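You operate a simulated robot arm through the tools that you are given. There is no shell and no other tool.

You run a simulated robot arm. Do the job below in one go: nothing can be reset, and whatever is moved stays where it is left.

JOB
Stop the freezer alarm and switch on fast freeze.
Fine: shelf pushed in, door closed, alarm button pushed.

Only the result counts: the job must be done as asked and must still hold three seconds after the hand-in. Knocking over, shifting, dropping, spilling or breaking anything else fails it.

ROBOT AND FRAMES
A 7-joint arm with a two-finger parallel gripper, fixed in place. Base frame: the origin is on the floor under the middle of its stand, x ahead of it, y to its left, z up. Lengths are in mm, angles in degrees, forces in N, time in s.
It reaches about 1247 mm from its shoulder. Its first joint turns from -132.0 to 132.0 degrees. Payload 3.91 kg.
Tool frame: the origin (TCP) lies between the finger pads and is the grasp point; the fingertips stand 30 mm ahead of it; z points along the fingers, y is the line along which they close. The gripper opens to 110 mm. The fingers are 20 mm wide and 10 mm thick; the gripper's body (48 by 112 mm) begins 55 mm behind the TCP.
Orientation is told as [roll, pitch, yaw] about the base's x, y, z axes, in that order, counted from this pose: with the fingers straight down and closing along the base's y, the tool's x points along the base's -x, its y along +y and its z along -z.

CONTROLS
- The arm moves only by the tool drive_tool. Its argument "steps" is text: rows parted by semicolons, each of 6 numbers parted by spaces: the shift along the base's x, y, z in units of 400 mm (1.0 is 400 mm), then the turn, a rotation vector about the base's x, y, z in units of 180 degrees (1.0 is 180 degrees). In form: tx ty tz ax ay az; .... A call has 1 to 20 rows; each row is the pose to reach, as a shift and turn from the pose commanded when the call began. "fingers" is the closure, from 0 (fully open) to 1 (shut), set as the call begins (left out, the last holds). A call with a number of a shift or a turn outside -1 to 1 is refused whole. A row lasts 0.2 s, in which the tool goes at most 50 mm and 8.6 degrees; a call with a longer step from one row to the next is refused whole, and so is a gripper value outside its range. A pose out of reach is approached as far as the arm can. The call stops where the force on the tool passes 40 N (or 10 N more than at its start, if that is more) or the arm is blocked; 0.2 s more then pass. Each finger travels about 108 mm/s and halts on what it meets, pressing with about 27 N; the grip force reading is that of the motor and also rises with nothing between the fingers. The clock runs only during rows and for 0.2 s after the last one: add rows that repeat a pose to give the fingers time. It gives the time, the measured TCP pose, the force on the tool (base axes), the opening and the grip force at its end, in the units of the frame above (readings bear some noise), with the torque about the TCP (base axes, N m) and any sound that the robot's microphone picked up.
- Cameras (640 x 400 px; columns grow to the right, rows downward): "scene" is fixed at [48.8, 500.3, 1318.3]; the picture's right is [-0.13, -0.99, 0.00], its down [0.48, -0.06, -0.87] and it looks along [0.87, -0.11, 0.49] (base axes); focal length 214 px, centre (320, 200). "wrist" rides on the gripper at [72, 17, -103] in the tool frame; the picture's right is [-0.23, 0.97, 0.00], its down [-0.76, -0.18, -0.62] and it looks along [-0.61, -0.14, 0.78] (tool axes); focal length 222 px, centre (320, 200). There is no depth. A picture from a camera that has moved, and an enlarged one, comes with that camera's place and axes in the base frame and with its lens.
- snapshot(camera): a new picture of that camera. The clock stands still meanwhile.
- enlarge(camera, box): a new picture of the part [left, top, right, bottom] of that camera's present view, enlarged. The clock stands still meanwhile.
- sign_off(): hands the job in; it is judged then, once.

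Nothing tells you positions but the pictures and the camera data. Unless the task says otherwise, let go and move clear before handing in.

The tools are called after "Call:" as a command line: name --argument value ..., lists and objects as JSON in quotes. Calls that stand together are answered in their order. drive_tool: Moves the arm, as the interface text tells. Its arguments: {"type":"object","properties":{"steps":{"type":"string"},"fingers":{"type":"number"}},"required":["steps"]} The other tools are called the same way: snapshot (camera) takes a picture; enlarge (camera, box) takes an enlarged picture of a part of a camera's view; sign_off () hands the job in.

At the start:

```text
time_s: 0.0
eef_pos: [356.2, 434.8, 1406.1]
orientation: [0.1, 0.1, 0.1]
ft_force: [-0.1, -0.3, -0.4]
torque: [-0.01, -0.03, 0.01]
finger_gap: 110.1
grip_force: 0.1
```

scene: 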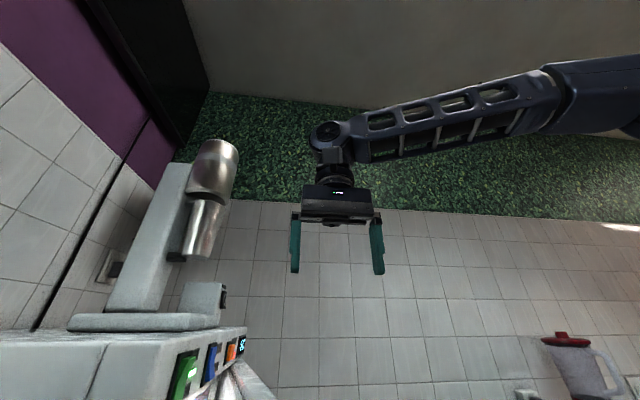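
wrist: 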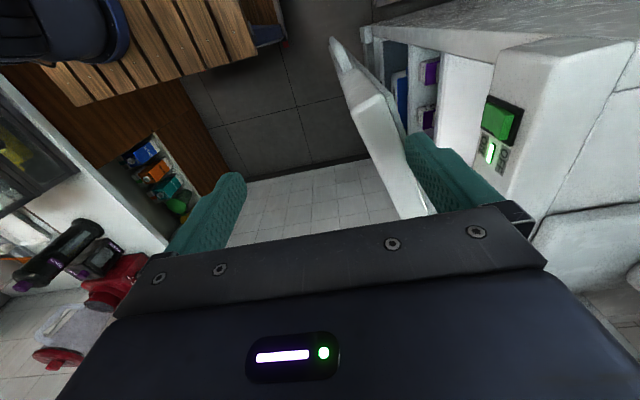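

The scene camera looks upward and shows the arm and part of a white appliance at the lower left. The wrist camera shows an open door and a green button on the freezer's front panel. I'll look closer at both before moving.

Call:
snapshot --camera "wrist"

Call:
enlarge --camera "wrist" --box '[320, 0, 640, 200]'

Call:
enlarge --camera "scene" --box '[0, 200, 320, 400]'

Call:
enlarge --camera "wrist" --box '[0, 100, 320, 300]'

```text
taken
camera wrist: at [283.5, 449.8, 1507.8], right [0.23, 0.97, 0.0], down [0.76, -0.18, 0.62], along [0.61, -0.14, -0.78], focal length 222 px, centre (320, 200)
```

wrist: 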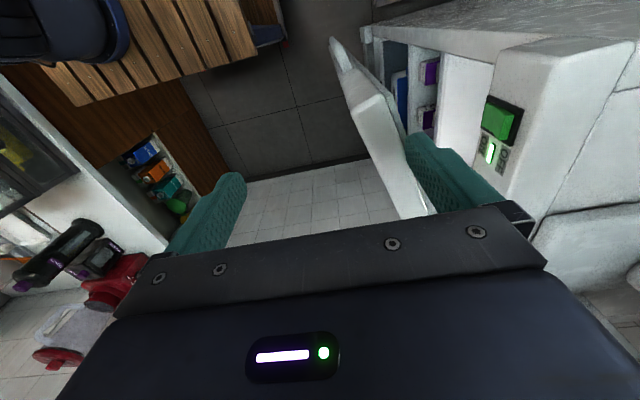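

```text
2.00 times, centred on (480, 100) of wrist
camera zoom: at [283.5, 449.8, 1507.8], right [0.23, 0.97, 0.0], down [0.76, -0.18, 0.62], along [0.61, -0.14, -0.78], focal length 444 px, centre (0, 400)
```

zoom: 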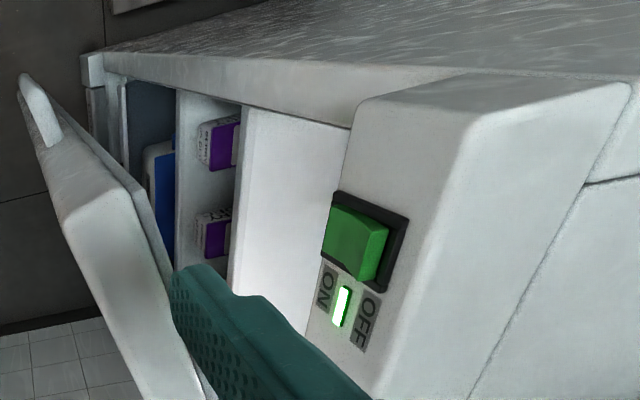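

```text
2.00 times, centred on (160, 300) of scene
camera zoom: at [48.8, 500.3, 1318.3], right [-0.13, -0.99, 0.0], down [0.48, -0.06, -0.87], along [0.87, -0.11, 0.49], focal length 429 px, centre (640, 0)
```

zoom: 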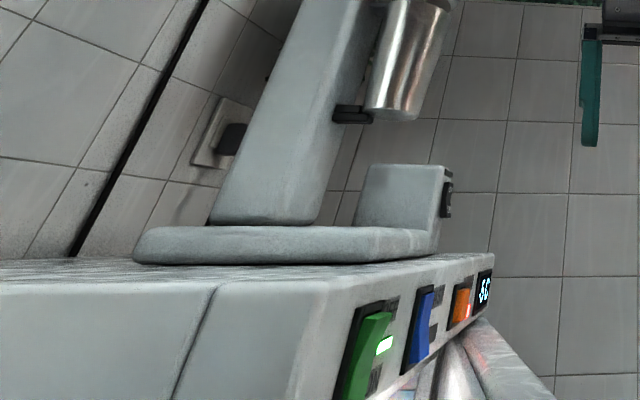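

```text
2.00 times, centred on (160, 200) of wrist
camera zoom: at [283.5, 449.8, 1507.8], right [0.23, 0.97, 0.0], down [0.76, -0.18, 0.62], along [0.61, -0.14, -0.78], focal length 444 px, centre (640, 200)
```

zoom: 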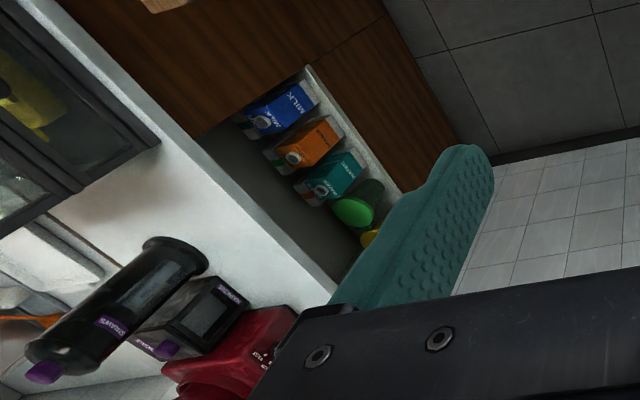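

The panel buttons sit near x 413–815, y 627, z 1258. The freezer faces -y, and its door stands ajar with the free edge on the near side. I'll back away in -y and turn the fingers to point at the freezer so the wrist camera gets an upright view.

Call:
drive_tool --steps "0.01 -0.018 0 0.0257 0.0257 -0.0257; 0.02 -0.035 0 0.0513 0.0513 -0.0513; 0.03 -0.053 0 0.077 0.077 -0.077; 0.04 -0.07 0 0.1027 0.1027 -0.1027; 0.05 -0.088 0 0.1283 0.1283 -0.1283; 0.06 -0.105 0 0.154 0.154 -0.154; 0.07 -0.123 0 0.1797 0.1797 -0.1797; 0.08 -0.14 0 0.2053 0.2053 -0.2053; 0.09 -0.158 0 0.231 0.231 -0.231; 0.1 -0.175 0 0.2566 0.2566 -0.2566; 0.11 -0.193 0 0.2823 0.2823 -0.2823; 0.12 -0.21 0 0.308 0.308 -0.308; 0.13 -0.228 0 0.3336 0.3336 -0.3336; 0.14 -0.245 0 0.3593 0.3593 -0.3593; 0.15 -0.2625 0 0.3849 0.3849 -0.3849"

Call:
snapshot --camera "wrist"

Call:
snapshot --camera "scene"

```text
time_s: 3.2
eef_pos: [416.4, 327.0, 1404.5]
orientation: [-135.5, 89.9, 134.4]
ft_force: [1.1, 0.3, -0.6]
torque: [-0.03, -0.01, -0.03]
finger_gap: 110.1
grip_force: 0.1
```

```text
taken
camera wrist: at [432.7, 223.8, 1476.4], right [0.97, 0.0, -0.23], down [-0.18, -0.62, -0.76], along [-0.14, 0.78, -0.61], focal length 222 px, centre (320, 200)
```

wrist: 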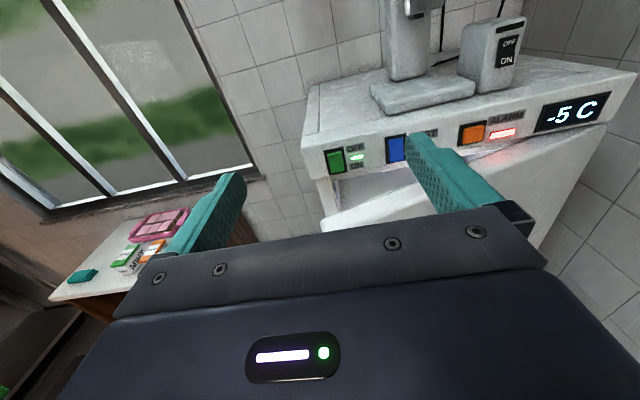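

```text
taken
```

scene: 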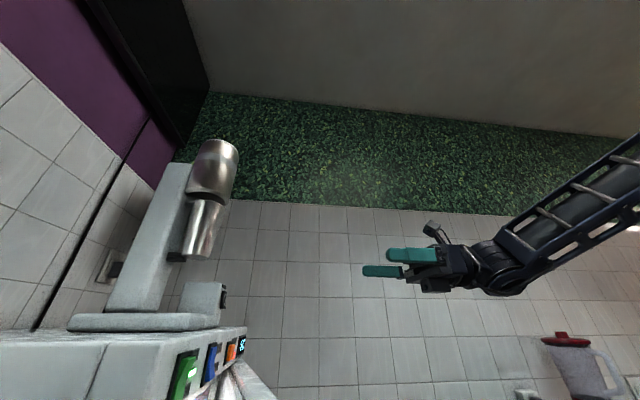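

Now I have an upright view of the freezer: green ON/OFF at the left, blue in the middle, orange with a red light marked ALARM, and a display reading -5 C. I'll enlarge it to read the labels.

Call:
enlarge --camera "wrist" --box '[300, 60, 620, 260]'

Call:
enlarge --camera "wrist" --box '[310, 110, 470, 210]'

Call:
enlarge --camera "wrist" --box '[440, 80, 600, 180]'

```text
2.00 times, centred on (460, 160) of wrist
camera zoom: at [432.7, 223.8, 1476.4], right [0.97, 0.0, -0.23], down [-0.18, -0.62, -0.76], along [-0.14, 0.78, -0.61], focal length 444 px, centre (40, 280)
```

zoom: 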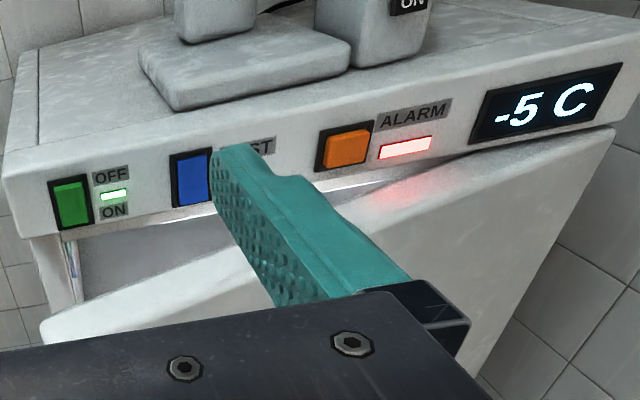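

```text
4.00 times, centred on (390, 160) of wrist
camera zoom: at [432.7, 223.8, 1476.4], right [0.97, 0.0, -0.23], down [-0.18, -0.62, -0.76], along [-0.14, 0.78, -0.61], focal length 888 px, centre (40, 360)
```

zoom: 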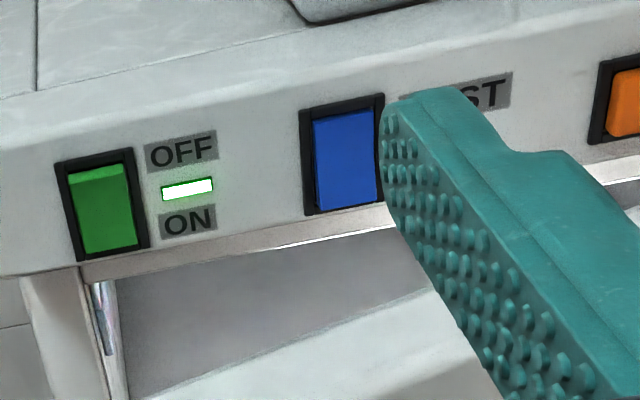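

```text
4.00 times, centred on (520, 130) of wrist
camera zoom: at [432.7, 223.8, 1476.4], right [0.97, 0.0, -0.23], down [-0.18, -0.62, -0.76], along [-0.14, 0.78, -0.61], focal length 888 px, centre (-480, 480)
```

zoom: 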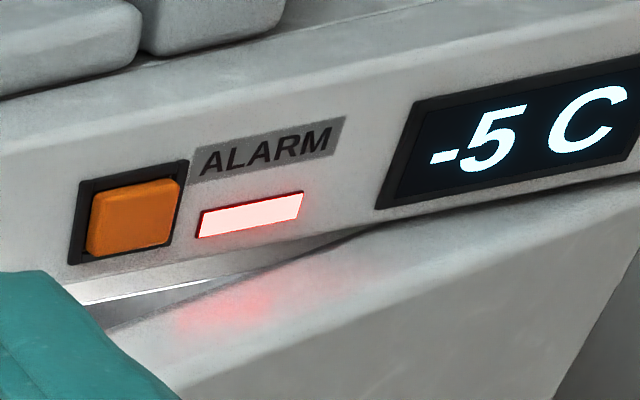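

Labels: green is ON/OFF, blue is FAST, and orange is ALARM with its red light lit. The door hinges on the far side (x≈910) and its free corner is near (375, 490, 1210). I'll move the camera to look down into the gap at the free edge and find the shelf.

Call:
drive_tool --steps "-0.034 0.033 -0.037 -0.0151 0.0062 -0.0353; -0.069 0.066 -0.074 -0.0301 0.0125 -0.0707; -0.103 0.1 -0.111 -0.0452 0.0187 -0.106; -0.137 0.133 -0.149 -0.0602 0.0249 -0.1414; -0.171 0.166 -0.186 -0.0753 0.0311 -0.1767; -0.206 0.199 -0.223 -0.0903 0.0374 -0.2121; -0.24 0.2325 -0.26 -0.1054 0.0436 -0.2474"

Call:
snapshot --camera "wrist"

Call:
snapshot --camera "scene"

```text
time_s: 4.8
eef_pos: [321.0, 420.7, 1299.1]
orientation: [0.0, 70.0, -135.2]
ft_force: [0.0, -0.7, 0.1]
torque: [0.03, 0.02, 0.01]
finger_gap: 109.9
grip_force: 0.0
```

```text
taken
camera wrist: at [281.0, 357.8, 1402.4], right [0.63, -0.75, -0.21], down [-0.73, -0.47, -0.5], along [0.27, 0.47, -0.84], focal length 222 px, centre (320, 200)
```

wrist: 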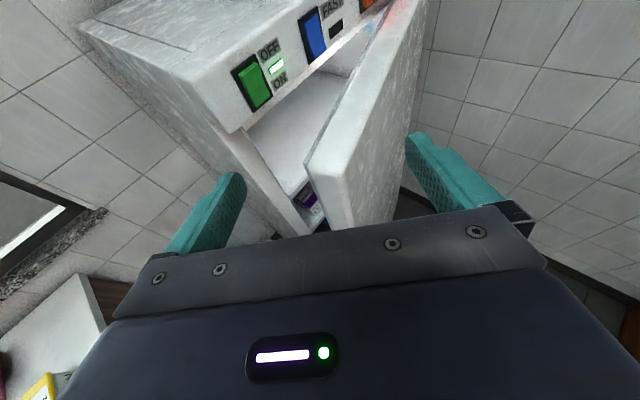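

```text
taken
```

scene: 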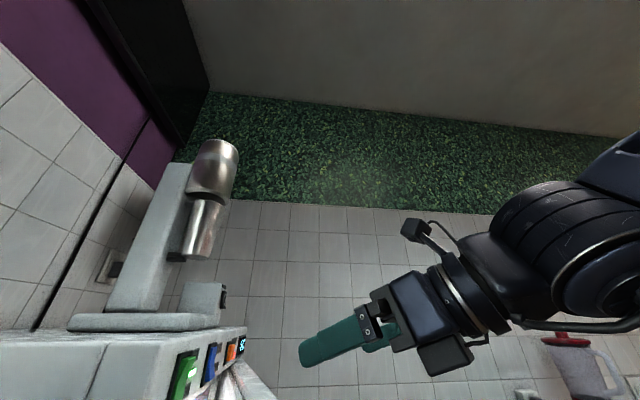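

Call:
enlarge --camera "wrist" --box '[220, 60, 460, 240]'

Call:
enlarge --camera "wrist" --box '[220, 0, 420, 110]'

```text
2.22 times, centred on (340, 150) of wrist
camera zoom: at [281.0, 357.8, 1402.4], right [0.63, -0.75, -0.21], down [-0.73, -0.47, -0.5], along [0.27, 0.47, -0.84], focal length 494 px, centre (276, 311)
```

zoom: 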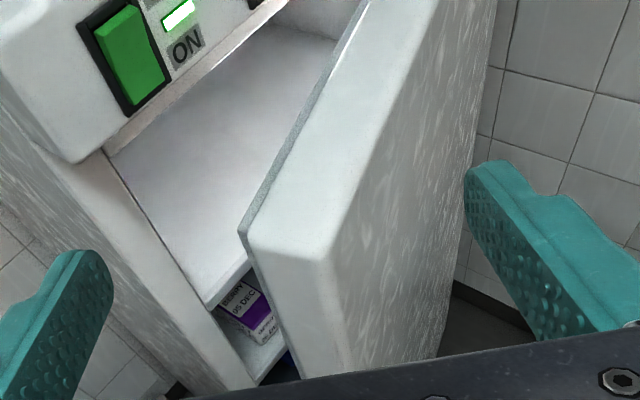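

```text
3.20 times, centred on (320, 55) of wrist
camera zoom: at [281.0, 357.8, 1402.4], right [0.63, -0.75, -0.21], down [-0.73, -0.47, -0.5], along [0.27, 0.47, -0.84], focal length 711 px, centre (320, 664)
```

zoom: 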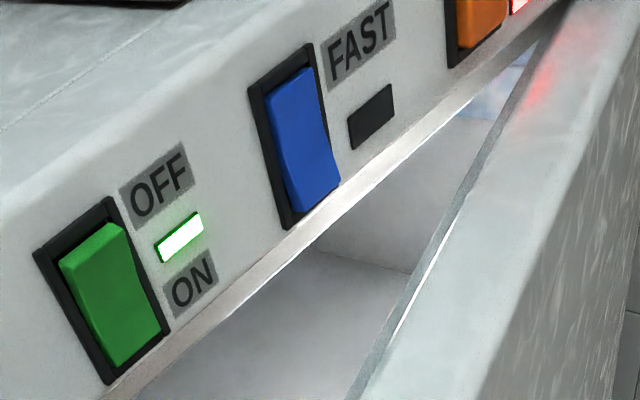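

The FAST rocker's indicator is dark. I can see the interior through the gap, but the door hides most of it, so I'll swing round to look in from the free-edge side with the fingers pointing along +x.

Call:
drive_tool --steps "-0.011 0.035 -0.0175 0.0016 -0.0038 -0.0357; -0.022 0.071 -0.035 0.0031 -0.0075 -0.0714; -0.033 0.106 -0.0525 0.0047 -0.0113 -0.1071; -0.044 0.141 -0.07 0.0062 -0.0151 -0.1428; -0.055 0.177 -0.0875 0.0078 -0.0189 -0.1785; -0.066 0.212 -0.105 0.0093 -0.0226 -0.2142; -0.0775 0.2475 -0.1225 0.0109 -0.0264 -0.2499"

Call:
snapshot --camera "wrist"

Call:
snapshot --camera "scene"

```text
time_s: 6.4
eef_pos: [293.8, 519.2, 1253.0]
orientation: [-0.1, 74.8, 179.7]
ft_force: [-0.1, -0.3, 0.0]
torque: [0.02, 0.0, 0.04]
finger_gap: 110.0
grip_force: 0.1
```

```text
taken
camera wrist: at [211.7, 501.8, 1348.7], right [-0.06, -0.97, -0.22], down [-0.8, 0.18, -0.57], along [0.6, 0.14, -0.79], focal length 222 px, centre (320, 200)
```

wrist: 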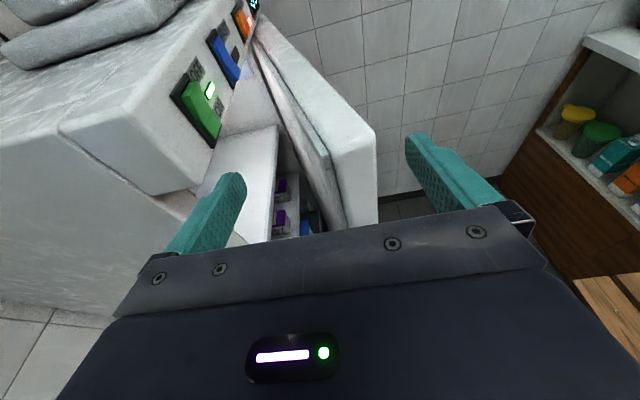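

```text
taken
```

scene: 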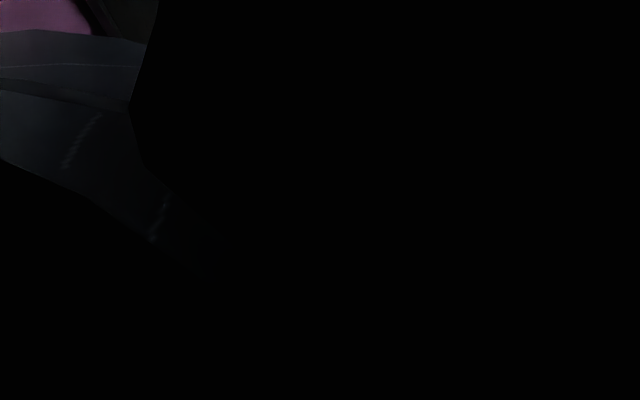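

The arm now blocks the scene camera, but the wrist view looks into the gap. I'll enlarge it.

Call:
enlarge --camera "wrist" --box '[190, 20, 400, 240]'

Call:
enlarge --camera "wrist" --box '[160, 0, 280, 150]'

```text
1.82 times, centred on (295, 130) of wrist
camera zoom: at [211.7, 501.8, 1348.7], right [-0.06, -0.97, -0.22], down [-0.8, 0.18, -0.57], along [0.6, 0.14, -0.79], focal length 404 px, centre (366, 327)
```

zoom: 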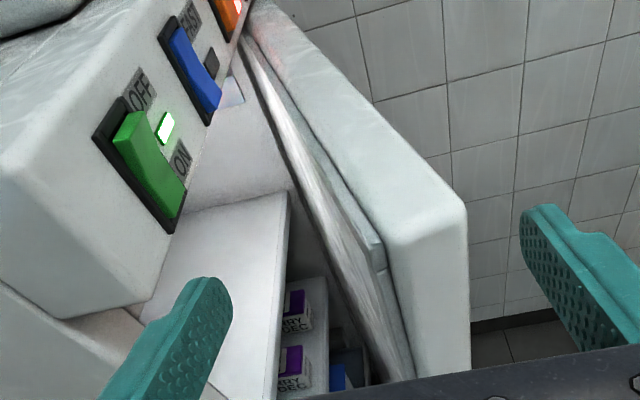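

```text
2.67 times, centred on (220, 75) of wrist
camera zoom: at [211.7, 501.8, 1348.7], right [-0.06, -0.97, -0.22], down [-0.8, 0.18, -0.57], along [0.6, 0.14, -0.79], focal length 592 px, centre (587, 533)
```

zoom: 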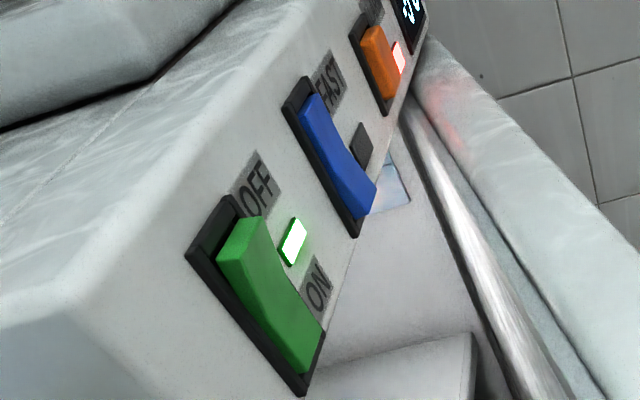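

The blue FAST rocker has its top pressed in and its bottom sticking out, the opposite of the green one, which is ON with its bottom pressed. So FAST is off, and its lower half has to be pressed. The upper shelves look recessed, so I'll go lower along the free edge to find the one sticking out.

Call:
drive_tool --steps "0 0 -0.1 0 0 0; 0 0 -0.2 0 0 0; 0 0 -0.3 0 0 0; 0 0 -0.4 0 0 0; 0 0 -0.5 0 0 0; 0 0 -0.6 0 0 0"

Call:
snapshot --camera "wrist"

Call:
enlarge --camera "wrist" --box '[200, 0, 440, 230]'

```text
time_s: 7.8
eef_pos: [306.2, 514.6, 1019.2]
orientation: [-5.6, 71.9, 174.3]
ft_force: [0.2, 0.2, -0.3]
torque: [0.02, -0.03, -0.01]
finger_gap: 110.1
grip_force: 0.1
```

```text
taken
camera wrist: at [229.4, 495.2, 1117.2], right [-0.08, -0.97, -0.25], down [-0.83, 0.2, -0.53], along [0.56, 0.16, -0.81], focal length 222 px, centre (320, 200)
```

wrist: 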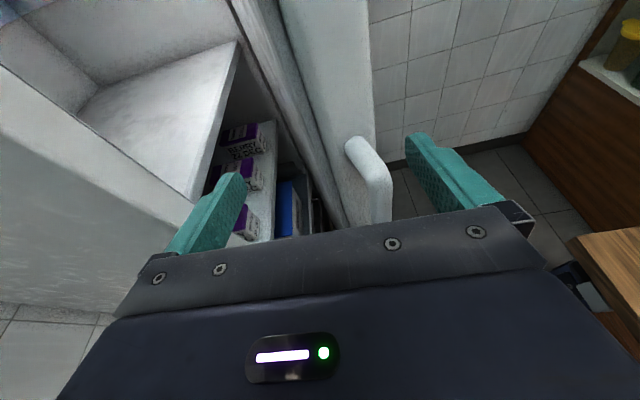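

```text
1.74 times, centred on (320, 115) of wrist
camera zoom: at [229.4, 495.2, 1117.2], right [-0.08, -0.97, -0.25], down [-0.83, 0.2, -0.53], along [0.56, 0.16, -0.81], focal length 386 px, centre (320, 348)
```

zoom: 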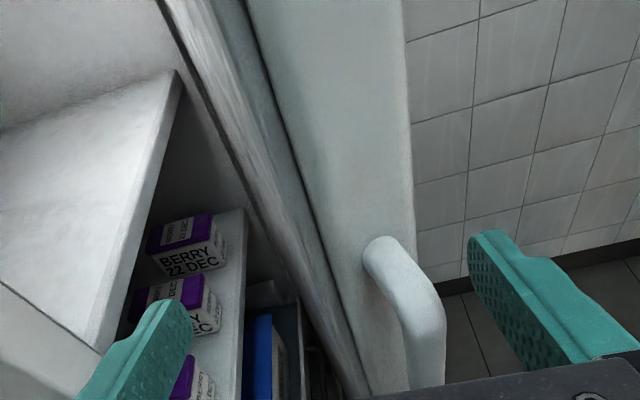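

The grey tray with the blue box, below the berry shelf, appears to stick out furthest. The door's free end is near (380–390, 470–515), leaving a gap of about 100 mm to the frame. I'll close the fingers, slip them into the gap behind the door's edge, and swing the door wider so I can reach the tray.

Call:
drive_tool --steps "0 0 0.1 0 0 0; 0 0.05 0.2 0 0 0; 0 0.1 0.29 0 0 0; 0 0.145 0.29 0 0 0; 0 0.145 0.29 0 0 0; 0 0.145 0.29 0 0 0" --fingers 1

Call:
snapshot --camera "wrist"

```text
time_s: 9.2
eef_pos: [287.3, 578.4, 1127.5]
orientation: [0.2, 75.0, -179.9]
ft_force: [0.8, -0.2, 0.3]
torque: [0.02, -0.01, -0.02]
finger_gap: 0.0
grip_force: 27.1
```

```text
taken
camera wrist: at [205.7, 561.0, 1222.5], right [-0.06, -0.97, -0.22], down [-0.8, 0.18, -0.57], along [0.6, 0.14, -0.79], focal length 222 px, centre (320, 200)
```

wrist: 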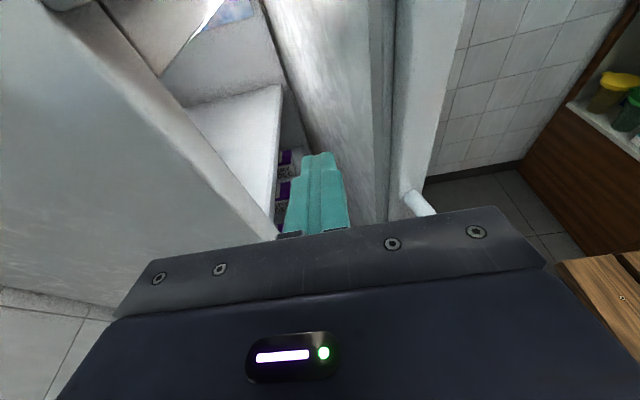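

The closed fingers point into the gap between the frame and the door. I'll advance about 100 mm, then pull in -y against the door's inside.

Call:
drive_tool --steps "0.08 -0.01 0 0 0 0; 0.16 -0.02 0 0 0 0; 0.25 -0.03 0 0 0 0; 0.25 -0.08 0 0 0 0; 0.25 -0.13 0 0 0 0; 0.25 -0.18 0 0 0 0"

Call:
snapshot --camera "wrist"

```text
time_s: 10.6
eef_pos: [390.1, 506.3, 1128.3]
orientation: [0.1, 75.0, -180.0]
ft_force: [-0.6, 0.3, -1.2]
torque: [-0.02, 0.0, -0.05]
finger_gap: 0.0
grip_force: 27.2
```

```text
taken
camera wrist: at [307.8, 490.1, 1223.8], right [-0.06, -0.97, -0.22], down [-0.8, 0.18, -0.57], along [0.6, 0.14, -0.79], focal length 222 px, centre (320, 200)
```

wrist: 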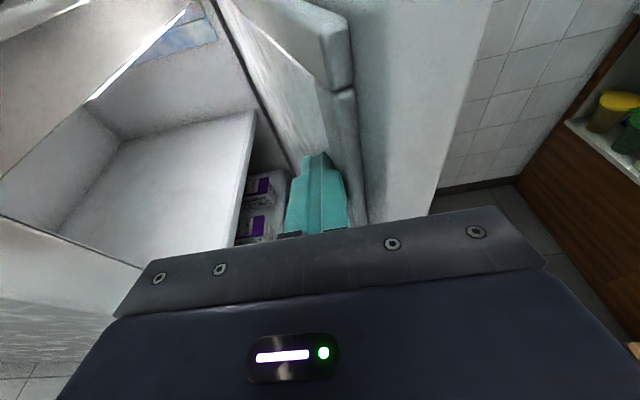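

The fingertips are behind the door's inner edge. I'll follow the door's arc slowly to swing it wider.

Call:
drive_tool --steps "0.018 -0.057 0 0 0 0; 0.037 -0.1135 0 0 0 0; 0.058 -0.165 0 0 0 0; 0.08 -0.216 0 0 0 0; 0.105 -0.266 0 0 0 0; 0.131 -0.315 0 0 0 0; 0.16 -0.363 0 0 0 0; 0.19 -0.409 0 0 0 0; 0.224 -0.454 0 0 0 0; 0.258 -0.497 0 0 0 0; 0.295 -0.538 0 0 0 0; 0.333 -0.579 0 0 0 0"

Call:
snapshot --camera "wrist"

Call:
snapshot --camera "scene"

```text
time_s: 13.2
eef_pos: [524.8, 274.8, 1128.8]
orientation: [0.0, 75.0, -180.0]
ft_force: [-0.2, 0.1, -0.2]
torque: [-0.01, 0.02, -0.03]
finger_gap: 0.0
grip_force: 26.9
```

```text
taken
camera wrist: at [442.0, 257.5, 1224.6], right [-0.06, -0.97, -0.22], down [-0.8, 0.18, -0.57], along [0.6, 0.14, -0.79], focal length 222 px, centre (320, 200)
```

wrist: 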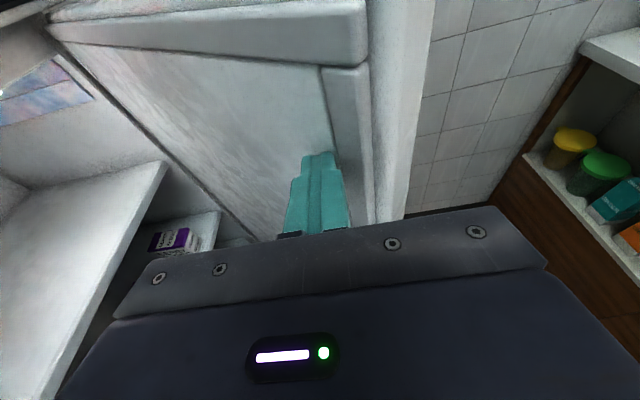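

```text
taken
```

scene: 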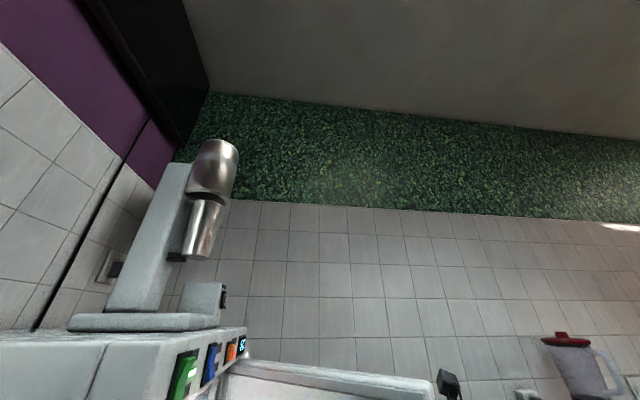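

The door swings freely and is now about 45° open. I'll continue to roughly 75° so the arm can reach the shelves.

Call:
drive_tool --steps "0.04 -0.039 0 0 0 0; 0.08 -0.0775 0 0 0 0; 0.124 -0.111 0 0 0 0; 0.168 -0.145 0 0 0 0; 0.215 -0.175 0 0 0 0; 0.2625 -0.205 0 0 0 0; 0.312 -0.23 0 0 0 0; 0.361 -0.255 0 0 0 0; 0.4125 -0.276 0 0 0 0; 0.464 -0.2975 0 0 0 0; 0.517 -0.315 0 0 0 0; 0.57 -0.3315 0 0 0 0"

Call:
snapshot --camera "wrist"

Call:
snapshot --camera "scene"

```text
time_s: 15.8
eef_pos: [751.7, 140.8, 1128.8]
orientation: [0.1, 75.0, -180.0]
ft_force: [0.2, 0.4, -0.4]
torque: [0.0, 0.03, -0.03]
finger_gap: 0.1
grip_force: 27.2
```

```text
taken
camera wrist: at [670.2, 124.1, 1225.4], right [-0.06, -0.97, -0.22], down [-0.8, 0.18, -0.57], along [0.6, 0.14, -0.79], focal length 222 px, centre (320, 200)
```

wrist: 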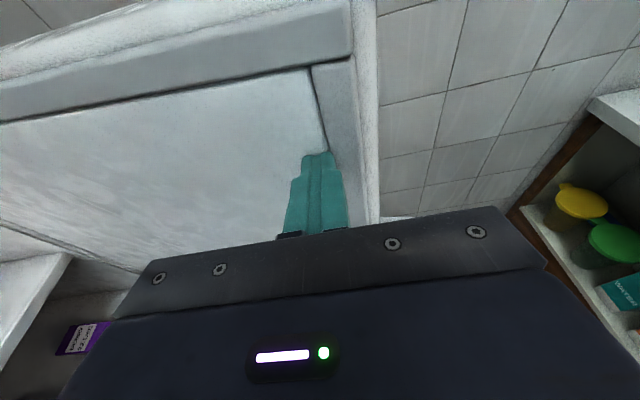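

```text
taken
```

scene: 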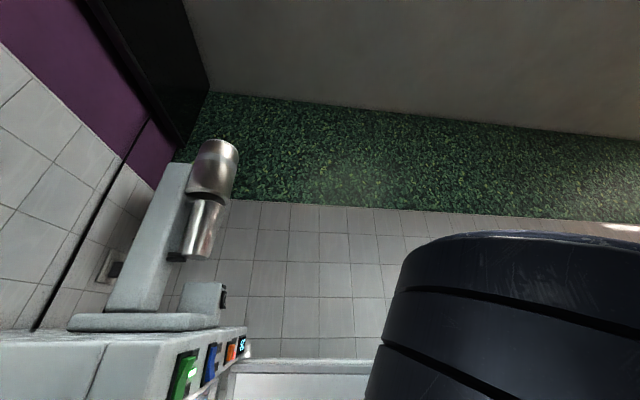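

The door is open to about 75°. I'll back away and turn to face the freezer to see all its shelves.

Call:
drive_tool --steps "-0.08 0 0 0 0 0; -0.13 0.03 -0.015 0 0 0.0417; -0.175 0.065 -0.03 0 0 0.0833; -0.22 0.1 -0.045 0 0 0.125; -0.265 0.135 -0.06 0 0 0.1667; -0.31 0.17 -0.075 0 0 0.2083; -0.355 0.205 -0.09 0 0 0.25; -0.4 0.24 -0.11 0 0 0.2917; -0.44 0.275 -0.13 0 0 0.3333; -0.475 0.31 -0.15 0 0 0.375; -0.51 0.34 -0.165 0 0 0.4167; -0.545 0.37 -0.18 0 0 0.4583; -0.5775 0.3975 -0.1975 0 0 0.5"

Call:
snapshot --camera "wrist"

Call:
enlarge --camera "wrist" --box '[160, 0, 480, 220]'

```text
time_s: 18.6
eef_pos: [518.6, 302.0, 1050.7]
orientation: [0.0, 75.0, -89.7]
ft_force: [0.0, -0.7, 0.2]
torque: [0.01, 0.0, -0.03]
finger_gap: 0.0
grip_force: 26.9
out of reach, approached as far as the arm can: row 7, 8, 9
```

```text
taken
camera wrist: at [535.3, 220.3, 1146.5], right [0.97, -0.06, -0.22], down [-0.18, -0.8, -0.57], along [-0.14, 0.6, -0.79], focal length 222 px, centre (320, 200)
```

wrist: 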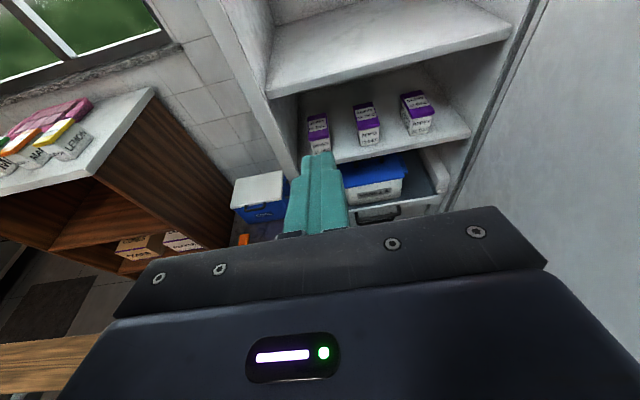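

```text
1.82 times, centred on (320, 110) of wrist
camera zoom: at [535.3, 220.3, 1146.5], right [0.97, -0.06, -0.22], down [-0.18, -0.8, -0.57], along [-0.14, 0.6, -0.79], focal length 404 px, centre (320, 364)
```

zoom: 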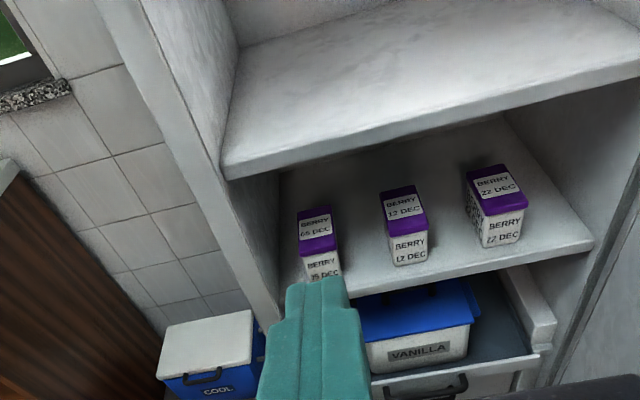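

The bottom pull-out drawer holds a "VANILLA" box and has a handle at its front, and it sticks out past the shelf above. A "COOL" box stands beside the freezer and must be avoided. I'll go lower for a better view.

Call:
drive_tool --steps "0.03 -0.025 -0.08 0 0 0; 0.06 -0.05 -0.16 0 0 0; 0.09 -0.075 -0.24 0 0 0; 0.12 -0.1 -0.32 0 0 0; 0.15 -0.125 -0.4 0 0 0"

Call:
snapshot --camera "wrist"

Call:
enlarge --camera "wrist" --box '[160, 20, 480, 220]'

```text
time_s: 19.8
eef_pos: [578.8, 252.2, 890.9]
orientation: [0.2, 75.0, -89.8]
ft_force: [-0.2, -0.3, -0.1]
torque: [0.02, -0.01, -0.03]
finger_gap: 0.2
grip_force: 27.2
```

```text
taken
camera wrist: at [593.9, 170.3, 986.2], right [0.97, -0.06, -0.22], down [-0.18, -0.8, -0.57], along [-0.14, 0.6, -0.79], focal length 222 px, centre (320, 200)
```

wrist: 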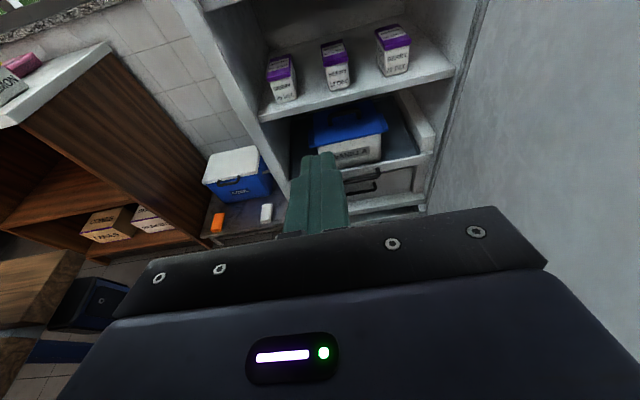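

```text
2.00 times, centred on (320, 120) of wrist
camera zoom: at [593.9, 170.3, 986.2], right [0.97, -0.06, -0.22], down [-0.18, -0.8, -0.57], along [-0.14, 0.6, -0.79], focal length 444 px, centre (320, 360)
```

zoom: 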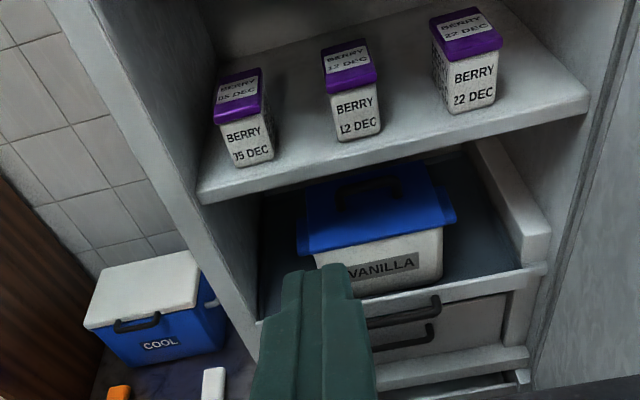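

Call:
enlarge --camera "wrist" --box '[260, 90, 460, 215]'

```text
3.20 times, centred on (360, 152) of wrist
camera zoom: at [593.9, 170.3, 986.2], right [0.97, -0.06, -0.22], down [-0.18, -0.8, -0.57], along [-0.14, 0.6, -0.79], focal length 711 px, centre (192, 352)
```

zoom: 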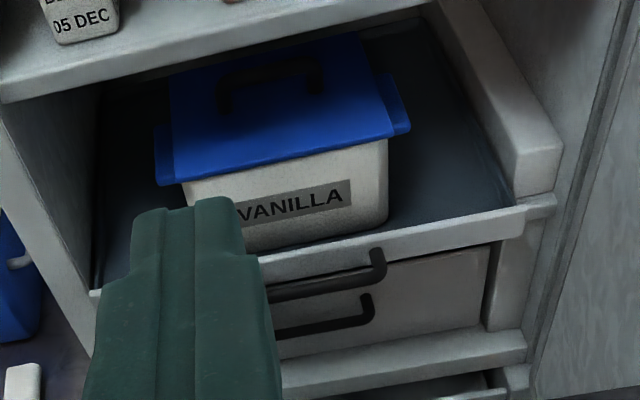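

Two handles are visible at the bottom: the vanilla tray and a drawer beneath it. I'll open the fingers to clear the view and go lower.

Call:
drive_tool --steps "0 -0.02 -0.08 0 0 0; 0 -0.04 -0.16 0 0 0; 0 -0.06 -0.24 0 0 0; 0 -0.08 -0.32 0 0 0; 0 -0.08 -0.4 0 0 0" --fingers 0

Call:
snapshot --camera "wrist"

Call:
enlarge --camera "wrist" --box '[200, 40, 460, 215]'

```text
time_s: 21.0
eef_pos: [582.9, 218.9, 729.9]
orientation: [0.1, 75.0, -90.0]
ft_force: [-0.4, -0.1, -0.2]
torque: [0.0, 0.01, -0.01]
finger_gap: 110.2
grip_force: 0.2
```

```text
taken
camera wrist: at [598.2, 136.8, 824.6], right [0.97, -0.06, -0.22], down [-0.18, -0.8, -0.57], along [-0.14, 0.6, -0.79], focal length 222 px, centre (320, 200)
```

wrist: 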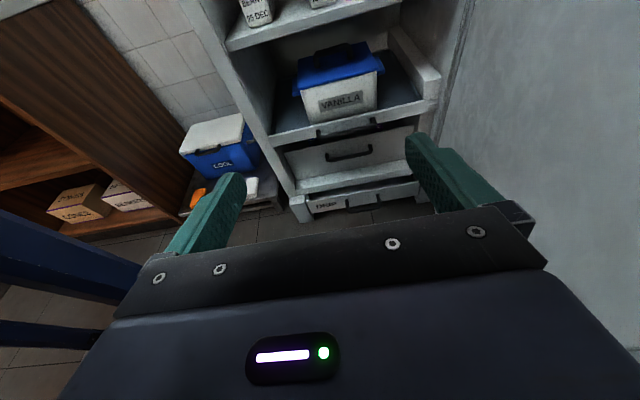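

```text
2.29 times, centred on (330, 128) of wrist
camera zoom: at [598.2, 136.8, 824.6], right [0.97, -0.06, -0.22], down [-0.18, -0.8, -0.57], along [-0.14, 0.6, -0.79], focal length 508 px, centre (297, 366)
```

zoom: 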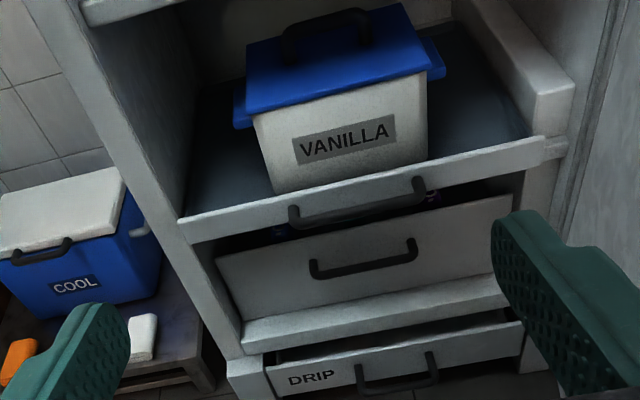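

Now it's clear: the VANILLA shelf, with a lip and black handle, sticks out about 40 mm past the shelf above (lip at y≈667, z≈410–460; handle bar near x 537–697, y≈640). I'll approach the handle with open fingers and stop short to check the height.

Call:
drive_tool --steps "0.0094 0.0749 -0.0625 0 0 0; 0.0188 0.1497 -0.125 0 0 0; 0.0282 0.2246 -0.1875 0 0 0; 0.0376 0.2994 -0.25 0 0 0; 0.047 0.3743 -0.3125 0 0 0; 0.0564 0.4491 -0.375 0 0 0; 0.0658 0.524 -0.4375 0 0 0; 0.0752 0.5988 -0.5 0 0 0; 0.0846 0.6737 -0.5625 0 0 0; 0.094 0.7485 -0.625 0 0 0"

Call:
snapshot --camera "wrist"

Call:
enlarge --camera "wrist" --box '[200, 0, 460, 215]'

```text
time_s: 23.2
eef_pos: [617.0, 512.4, 600.3]
orientation: [0.1, 75.0, -90.0]
ft_force: [0.6, -0.4, 0.2]
torque: [0.01, -0.01, 0.03]
finger_gap: 110.1
grip_force: 0.0
out of reach, approached as far as the arm can: row 6, 7, 8, 9, 10
```

```text
taken
camera wrist: at [632.2, 431.0, 695.4], right [0.97, -0.06, -0.22], down [-0.18, -0.8, -0.57], along [-0.14, 0.6, -0.79], focal length 222 px, centre (320, 200)
```

wrist: 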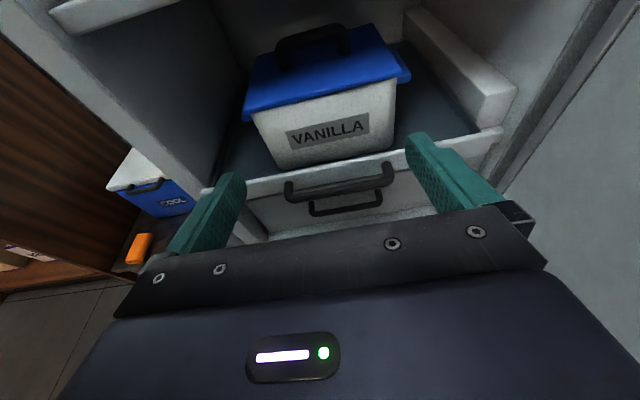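

```text
1.86 times, centred on (330, 108) of wrist
camera zoom: at [632.2, 431.0, 695.4], right [0.97, -0.06, -0.22], down [-0.18, -0.8, -0.57], along [-0.14, 0.6, -0.79], focal length 413 px, centre (301, 372)
```

zoom: 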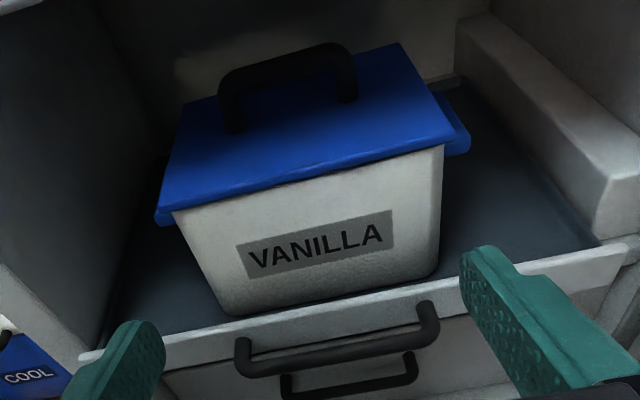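

The arm couldn't get below z≈600 with the fingers nearly level. I'll pitch the fingers down to about 55° while staying in front of the handle, then go lower.

Call:
drive_tool --steps "0 -0.02 0.1 -0.0444 0 0; 0 -0.04 0.2 -0.0889 0 0; 0 -0.04 0.3 -0.1333 0 0; 0 -0.04 0.3 -0.1778 0 0; 0 -0.04 0.3 -0.2222 0 0; 0 -0.04 0.2 -0.2222 0 0; 0 -0.04 0.1 -0.2222 0 0; 0 -0.04 0 -0.2222 0 0"

Call:
snapshot --camera "wrist"

```text
time_s: 25.0
eef_pos: [609.4, 493.3, 598.9]
orientation: [0.0, 34.9, -90.0]
ft_force: [-0.8, 1.0, 0.1]
torque: [-0.03, -0.03, -0.01]
finger_gap: 109.9
grip_force: 0.0
```

```text
taken
camera wrist: at [625.9, 492.7, 724.7], right [0.97, -0.19, -0.13], down [-0.18, -0.98, 0.07], along [-0.14, -0.05, -0.99], focal length 222 px, centre (320, 200)
```

wrist: 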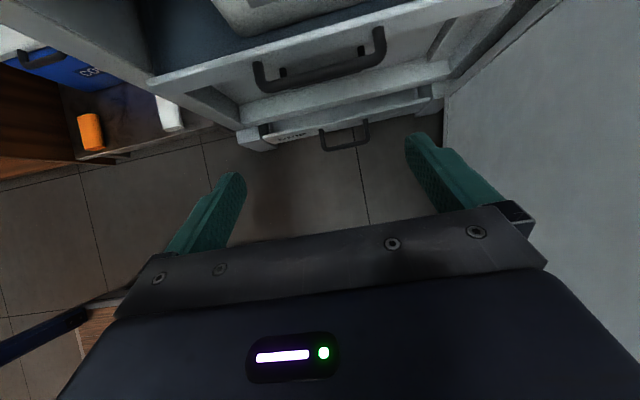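

Call:
enlarge --camera "wrist" --box '[130, 0, 520, 200]'

```text
1.64 times, centred on (325, 100) of wrist
camera zoom: at [625.9, 492.7, 724.7], right [0.97, -0.19, -0.13], down [-0.18, -0.98, 0.07], along [-0.14, -0.05, -0.99], focal length 364 px, centre (312, 364)
```

zoom: 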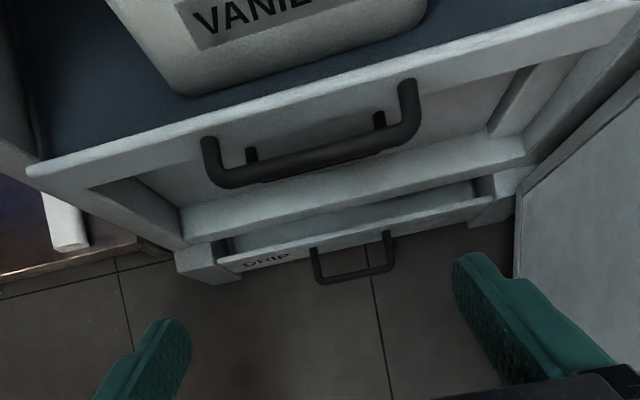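

The handle bar is at about x 617, y 625, z 450 and the lip at y≈657. I'll descend in front of the bar with fingers pitched down and check again before pushing.

Call:
drive_tool --steps "0.005 0.02 -0.087 0 0 0; 0.01 0.04 -0.174 0 0 0; 0.015 0.06 -0.261 0 0 0; 0.02 0.08 -0.3475 0 0 0; 0.02 0.117 -0.3475 0 0 0"

Call:
snapshot --camera "wrist"

```text
time_s: 26.2
eef_pos: [617.2, 530.6, 492.0]
orientation: [0.0, 35.0, -90.0]
ft_force: [-0.7, 1.0, 1.4]
torque: [0.01, 0.01, -0.05]
finger_gap: 110.2
grip_force: 0.1
out of reach, approached as far as the arm can: row 4, 5
```

```text
taken
camera wrist: at [634.0, 529.2, 617.4], right [0.97, -0.19, -0.13], down [-0.18, -0.98, 0.07], along [-0.14, -0.05, -0.99], focal length 222 px, centre (320, 200)
```

wrist: 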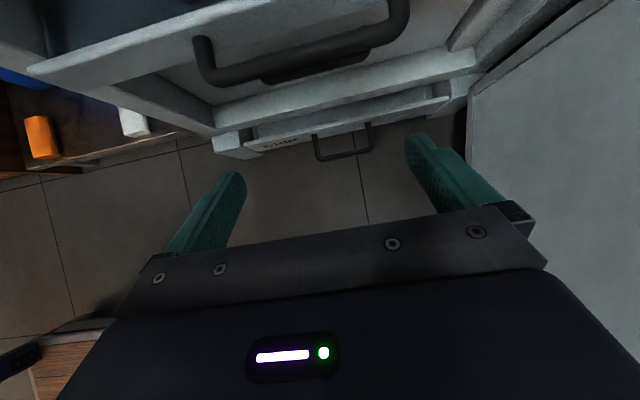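

The arm stops at z≈492 in this pitch, so I'll pitch steeper to about 75° and go a bit lower so the fingertips reach the bar.

Call:
drive_tool --steps "0 0 0.03 -0.037 0 0; 0 0.02 0.02 -0.074 0 0; 0 0.04 0 -0.1111 0 0; 0 0.06 -0.03 -0.1111 0 0; 0 0.075 -0.06 -0.1111 0 0; 0 0.075 -0.09 -0.1111 0 0"

Call:
snapshot --camera "wrist"

```text
time_s: 27.6
eef_pos: [614.1, 554.7, 479.1]
orientation: [0.0, 15.1, -89.9]
ft_force: [0.0, 0.0, -1.2]
torque: [0.02, 0.0, 0.0]
finger_gap: 110.1
grip_force: 0.1
out of reach, approached as far as the arm can: row 5, 6
```

```text
taken
camera wrist: at [629.3, 596.5, 596.0], right [0.97, -0.22, -0.06], down [-0.18, -0.9, 0.4], along [-0.14, -0.38, -0.91], focal length 222 px, centre (320, 200)
```

wrist: 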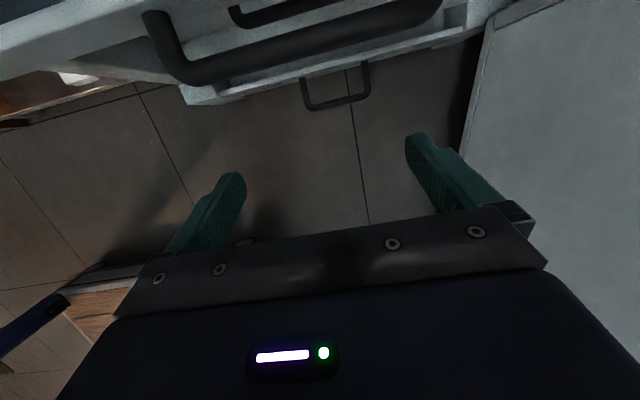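

Reach falls off with distance from the base, so pushing at the handle's middle isn't possible. I'll push on the shelf's lip left of the handle instead, near x≈465, with closed fingers.

Call:
drive_tool --steps "-0.08 -0.02 0.06 0 0 0; -0.16 -0.03 0.11 0 0 0; -0.24 -0.04 0.11 0 0 0; -0.32 -0.04 0.11 0 0 0; -0.3725 -0.04 0.11 0 0 0; -0.3725 0 0.05 0 0 0; -0.3725 0.04 0 0 0 0; -0.3725 0.08 -0.05 0 0 0" --fingers 1

Call:
snapshot --camera "wrist"

```text
time_s: 29.4
eef_pos: [463.2, 587.5, 463.9]
orientation: [0.0, 14.9, -90.0]
ft_force: [-0.2, 0.0, 0.1]
torque: [0.0, -0.01, 0.02]
finger_gap: 0.0
grip_force: 27.1
out of reach, approached as far as the arm can: row 8
```

```text
taken
camera wrist: at [479.0, 629.3, 581.0], right [0.97, -0.22, -0.06], down [-0.18, -0.9, 0.41], along [-0.14, -0.38, -0.91], focal length 222 px, centre (320, 200)
```

wrist: 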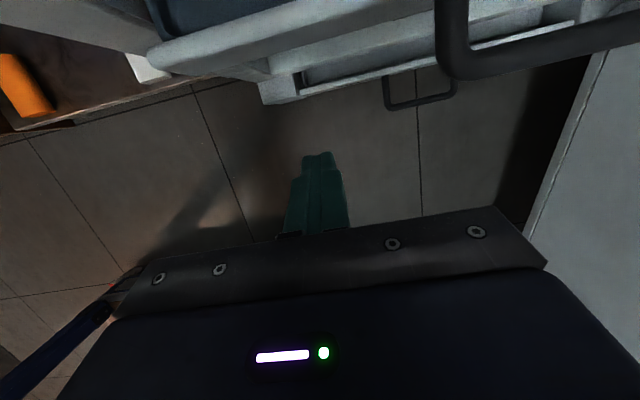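

The fingertips are at z≈435 in front of the lip at x≈463. I'll push slowly in +y, easing the height up slightly to stay in reach, and stop on resistance.

Call:
drive_tool --steps "0 0.0625 0.002 0 0 0; 0 0.1125 0.004 0 0 0; 0 0.125 0.006 0 0 0; 0 0.1375 0.008 0 0 0; 0 0.15 0.01 0 0 0; 0 0.1625 0.012 0 0 0; 0 0.175 0.014 0 0 0; 0 0.1875 0.017 0 0 0"

Call:
snapshot --camera "wrist"

```text
time_s: 31.2
eef_pos: [461.9, 658.6, 480.8]
orientation: [0.0, 15.0, -90.0]
ft_force: [-1.4, -0.9, -0.8]
torque: [-0.03, 0.02, 0.02]
finger_gap: 0.0
grip_force: 26.9
out of reach, approached as far as the arm can: row 1, 2, 3, 4, 5, 6, 7, 8
```

```text
taken
camera wrist: at [478.0, 700.7, 598.8], right [0.97, -0.22, -0.06], down [-0.18, -0.9, 0.41], along [-0.14, -0.38, -0.91], focal length 222 px, centre (320, 200)
```

wrist: 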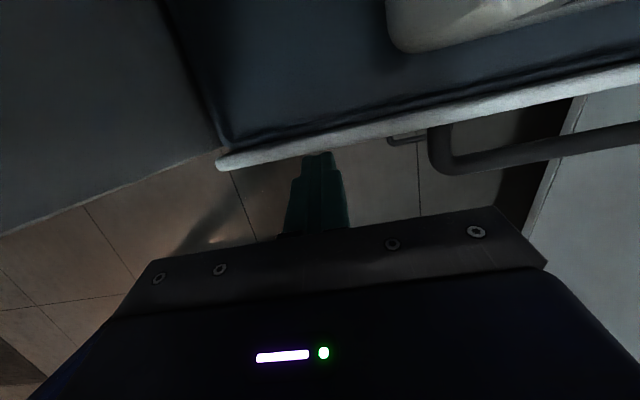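

The fingertips have reached the lip with hardly any force, and the frame's front plane is really at y≈690, so the shelf has further to go. I'll continue the slow push.

Call:
drive_tool --steps "0 0.0125 0 0 0 0; 0 0.025 0 0 0 0; 0 0.0375 0 0 0 0; 0 0.05 0 0 0 0; 0 0.0625 0 0 0 0"

Call:
snapshot --camera "wrist"

```text
time_s: 32.4
eef_pos: [461.1, 679.9, 488.7]
orientation: [0.0, 14.9, -90.0]
ft_force: [-0.6, -0.3, -0.6]
torque: [-0.01, -0.02, -0.01]
finger_gap: 0.1
grip_force: 27.5
out of reach, approached as far as the arm can: row 3, 4, 5
```

```text
taken
camera wrist: at [476.4, 723.1, 606.4], right [0.97, -0.22, -0.06], down [-0.18, -0.9, 0.4], along [-0.14, -0.38, -0.91], focal length 222 px, centre (320, 200)
```

wrist: 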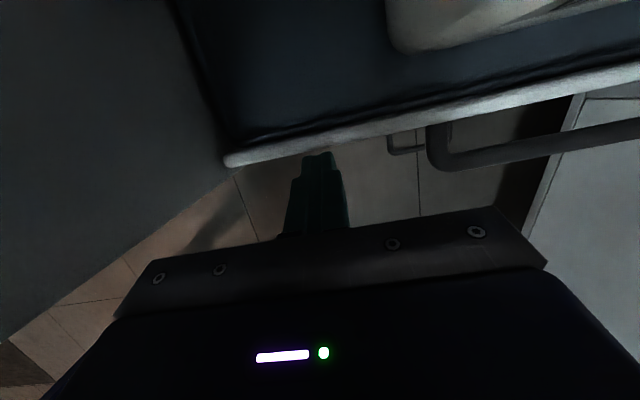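

The shelf slides in with the finger under almost no force. I'll continue as far as the fingertip still overlaps the lip.

Call:
drive_tool --steps "0 0.0125 0 0 0 0; 0 0.025 0 0 0 0; 0 0.0375 0 0 0 0; 0 0.05 0 0 0 0; 0 0.0625 0 0 0 0"

Call:
snapshot --camera "wrist"

```text
time_s: 33.6
eef_pos: [460.8, 701.7, 497.6]
orientation: [0.1, 15.1, -90.1]
ft_force: [-0.5, -0.5, -0.6]
torque: [-0.01, 0.0, 0.01]
finger_gap: 0.0
grip_force: 26.8
out of reach, approached as far as the arm can: row 2, 3, 4, 5
```

```text
taken
camera wrist: at [475.5, 743.7, 614.2], right [0.97, -0.22, -0.06], down [-0.18, -0.9, 0.4], along [-0.14, -0.38, -0.91], focal length 222 px, centre (320, 200)
```

wrist: 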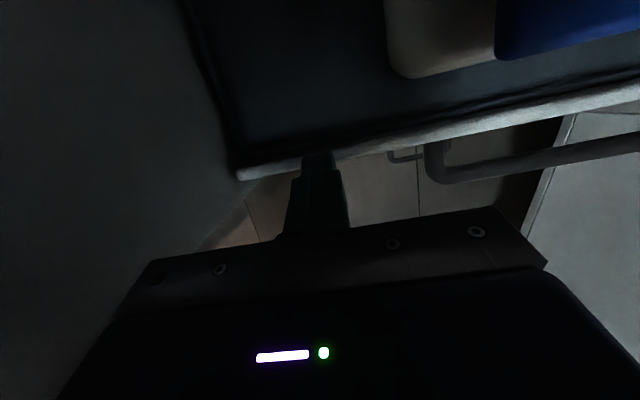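

The shelf is now well inside, with the lip at y≈715, and the finger has begun to ride over the lip because the arm can't stay low enough. The shelf slides almost freely, so the door will carry it home. I'll retreat carefully and look at it from outside.

Call:
drive_tool --steps "0 0 0.015 0 0 0; 0 -0.04 0.025 0 0 0; 0 -0.1 0.035 0 0 0; 0 -0.2 0.045 0 0 0; 0 -0.3 0.05 0 0 0; 0.02 -0.4 0.08 0 0 0; 0.04 -0.5 0.16 0 0 0; 0.06 -0.6 0.22 0 0 0; 0.08 -0.68 0.3 0 0 0"

Call:
snapshot --camera "wrist"

```text
refused: row 7 steps farther than a row can; nothing moved
```

```text
taken
camera wrist: at [475.5, 743.7, 614.2], right [0.97, -0.22, -0.06], down [-0.18, -0.9, 0.4], along [-0.14, -0.38, -0.91], focal length 222 px, centre (320, 200)
```

wrist: 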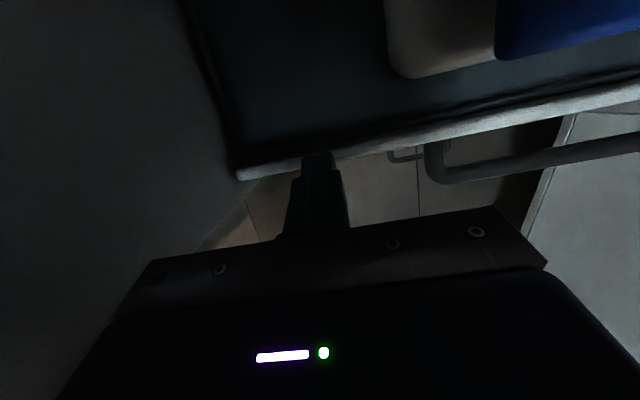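

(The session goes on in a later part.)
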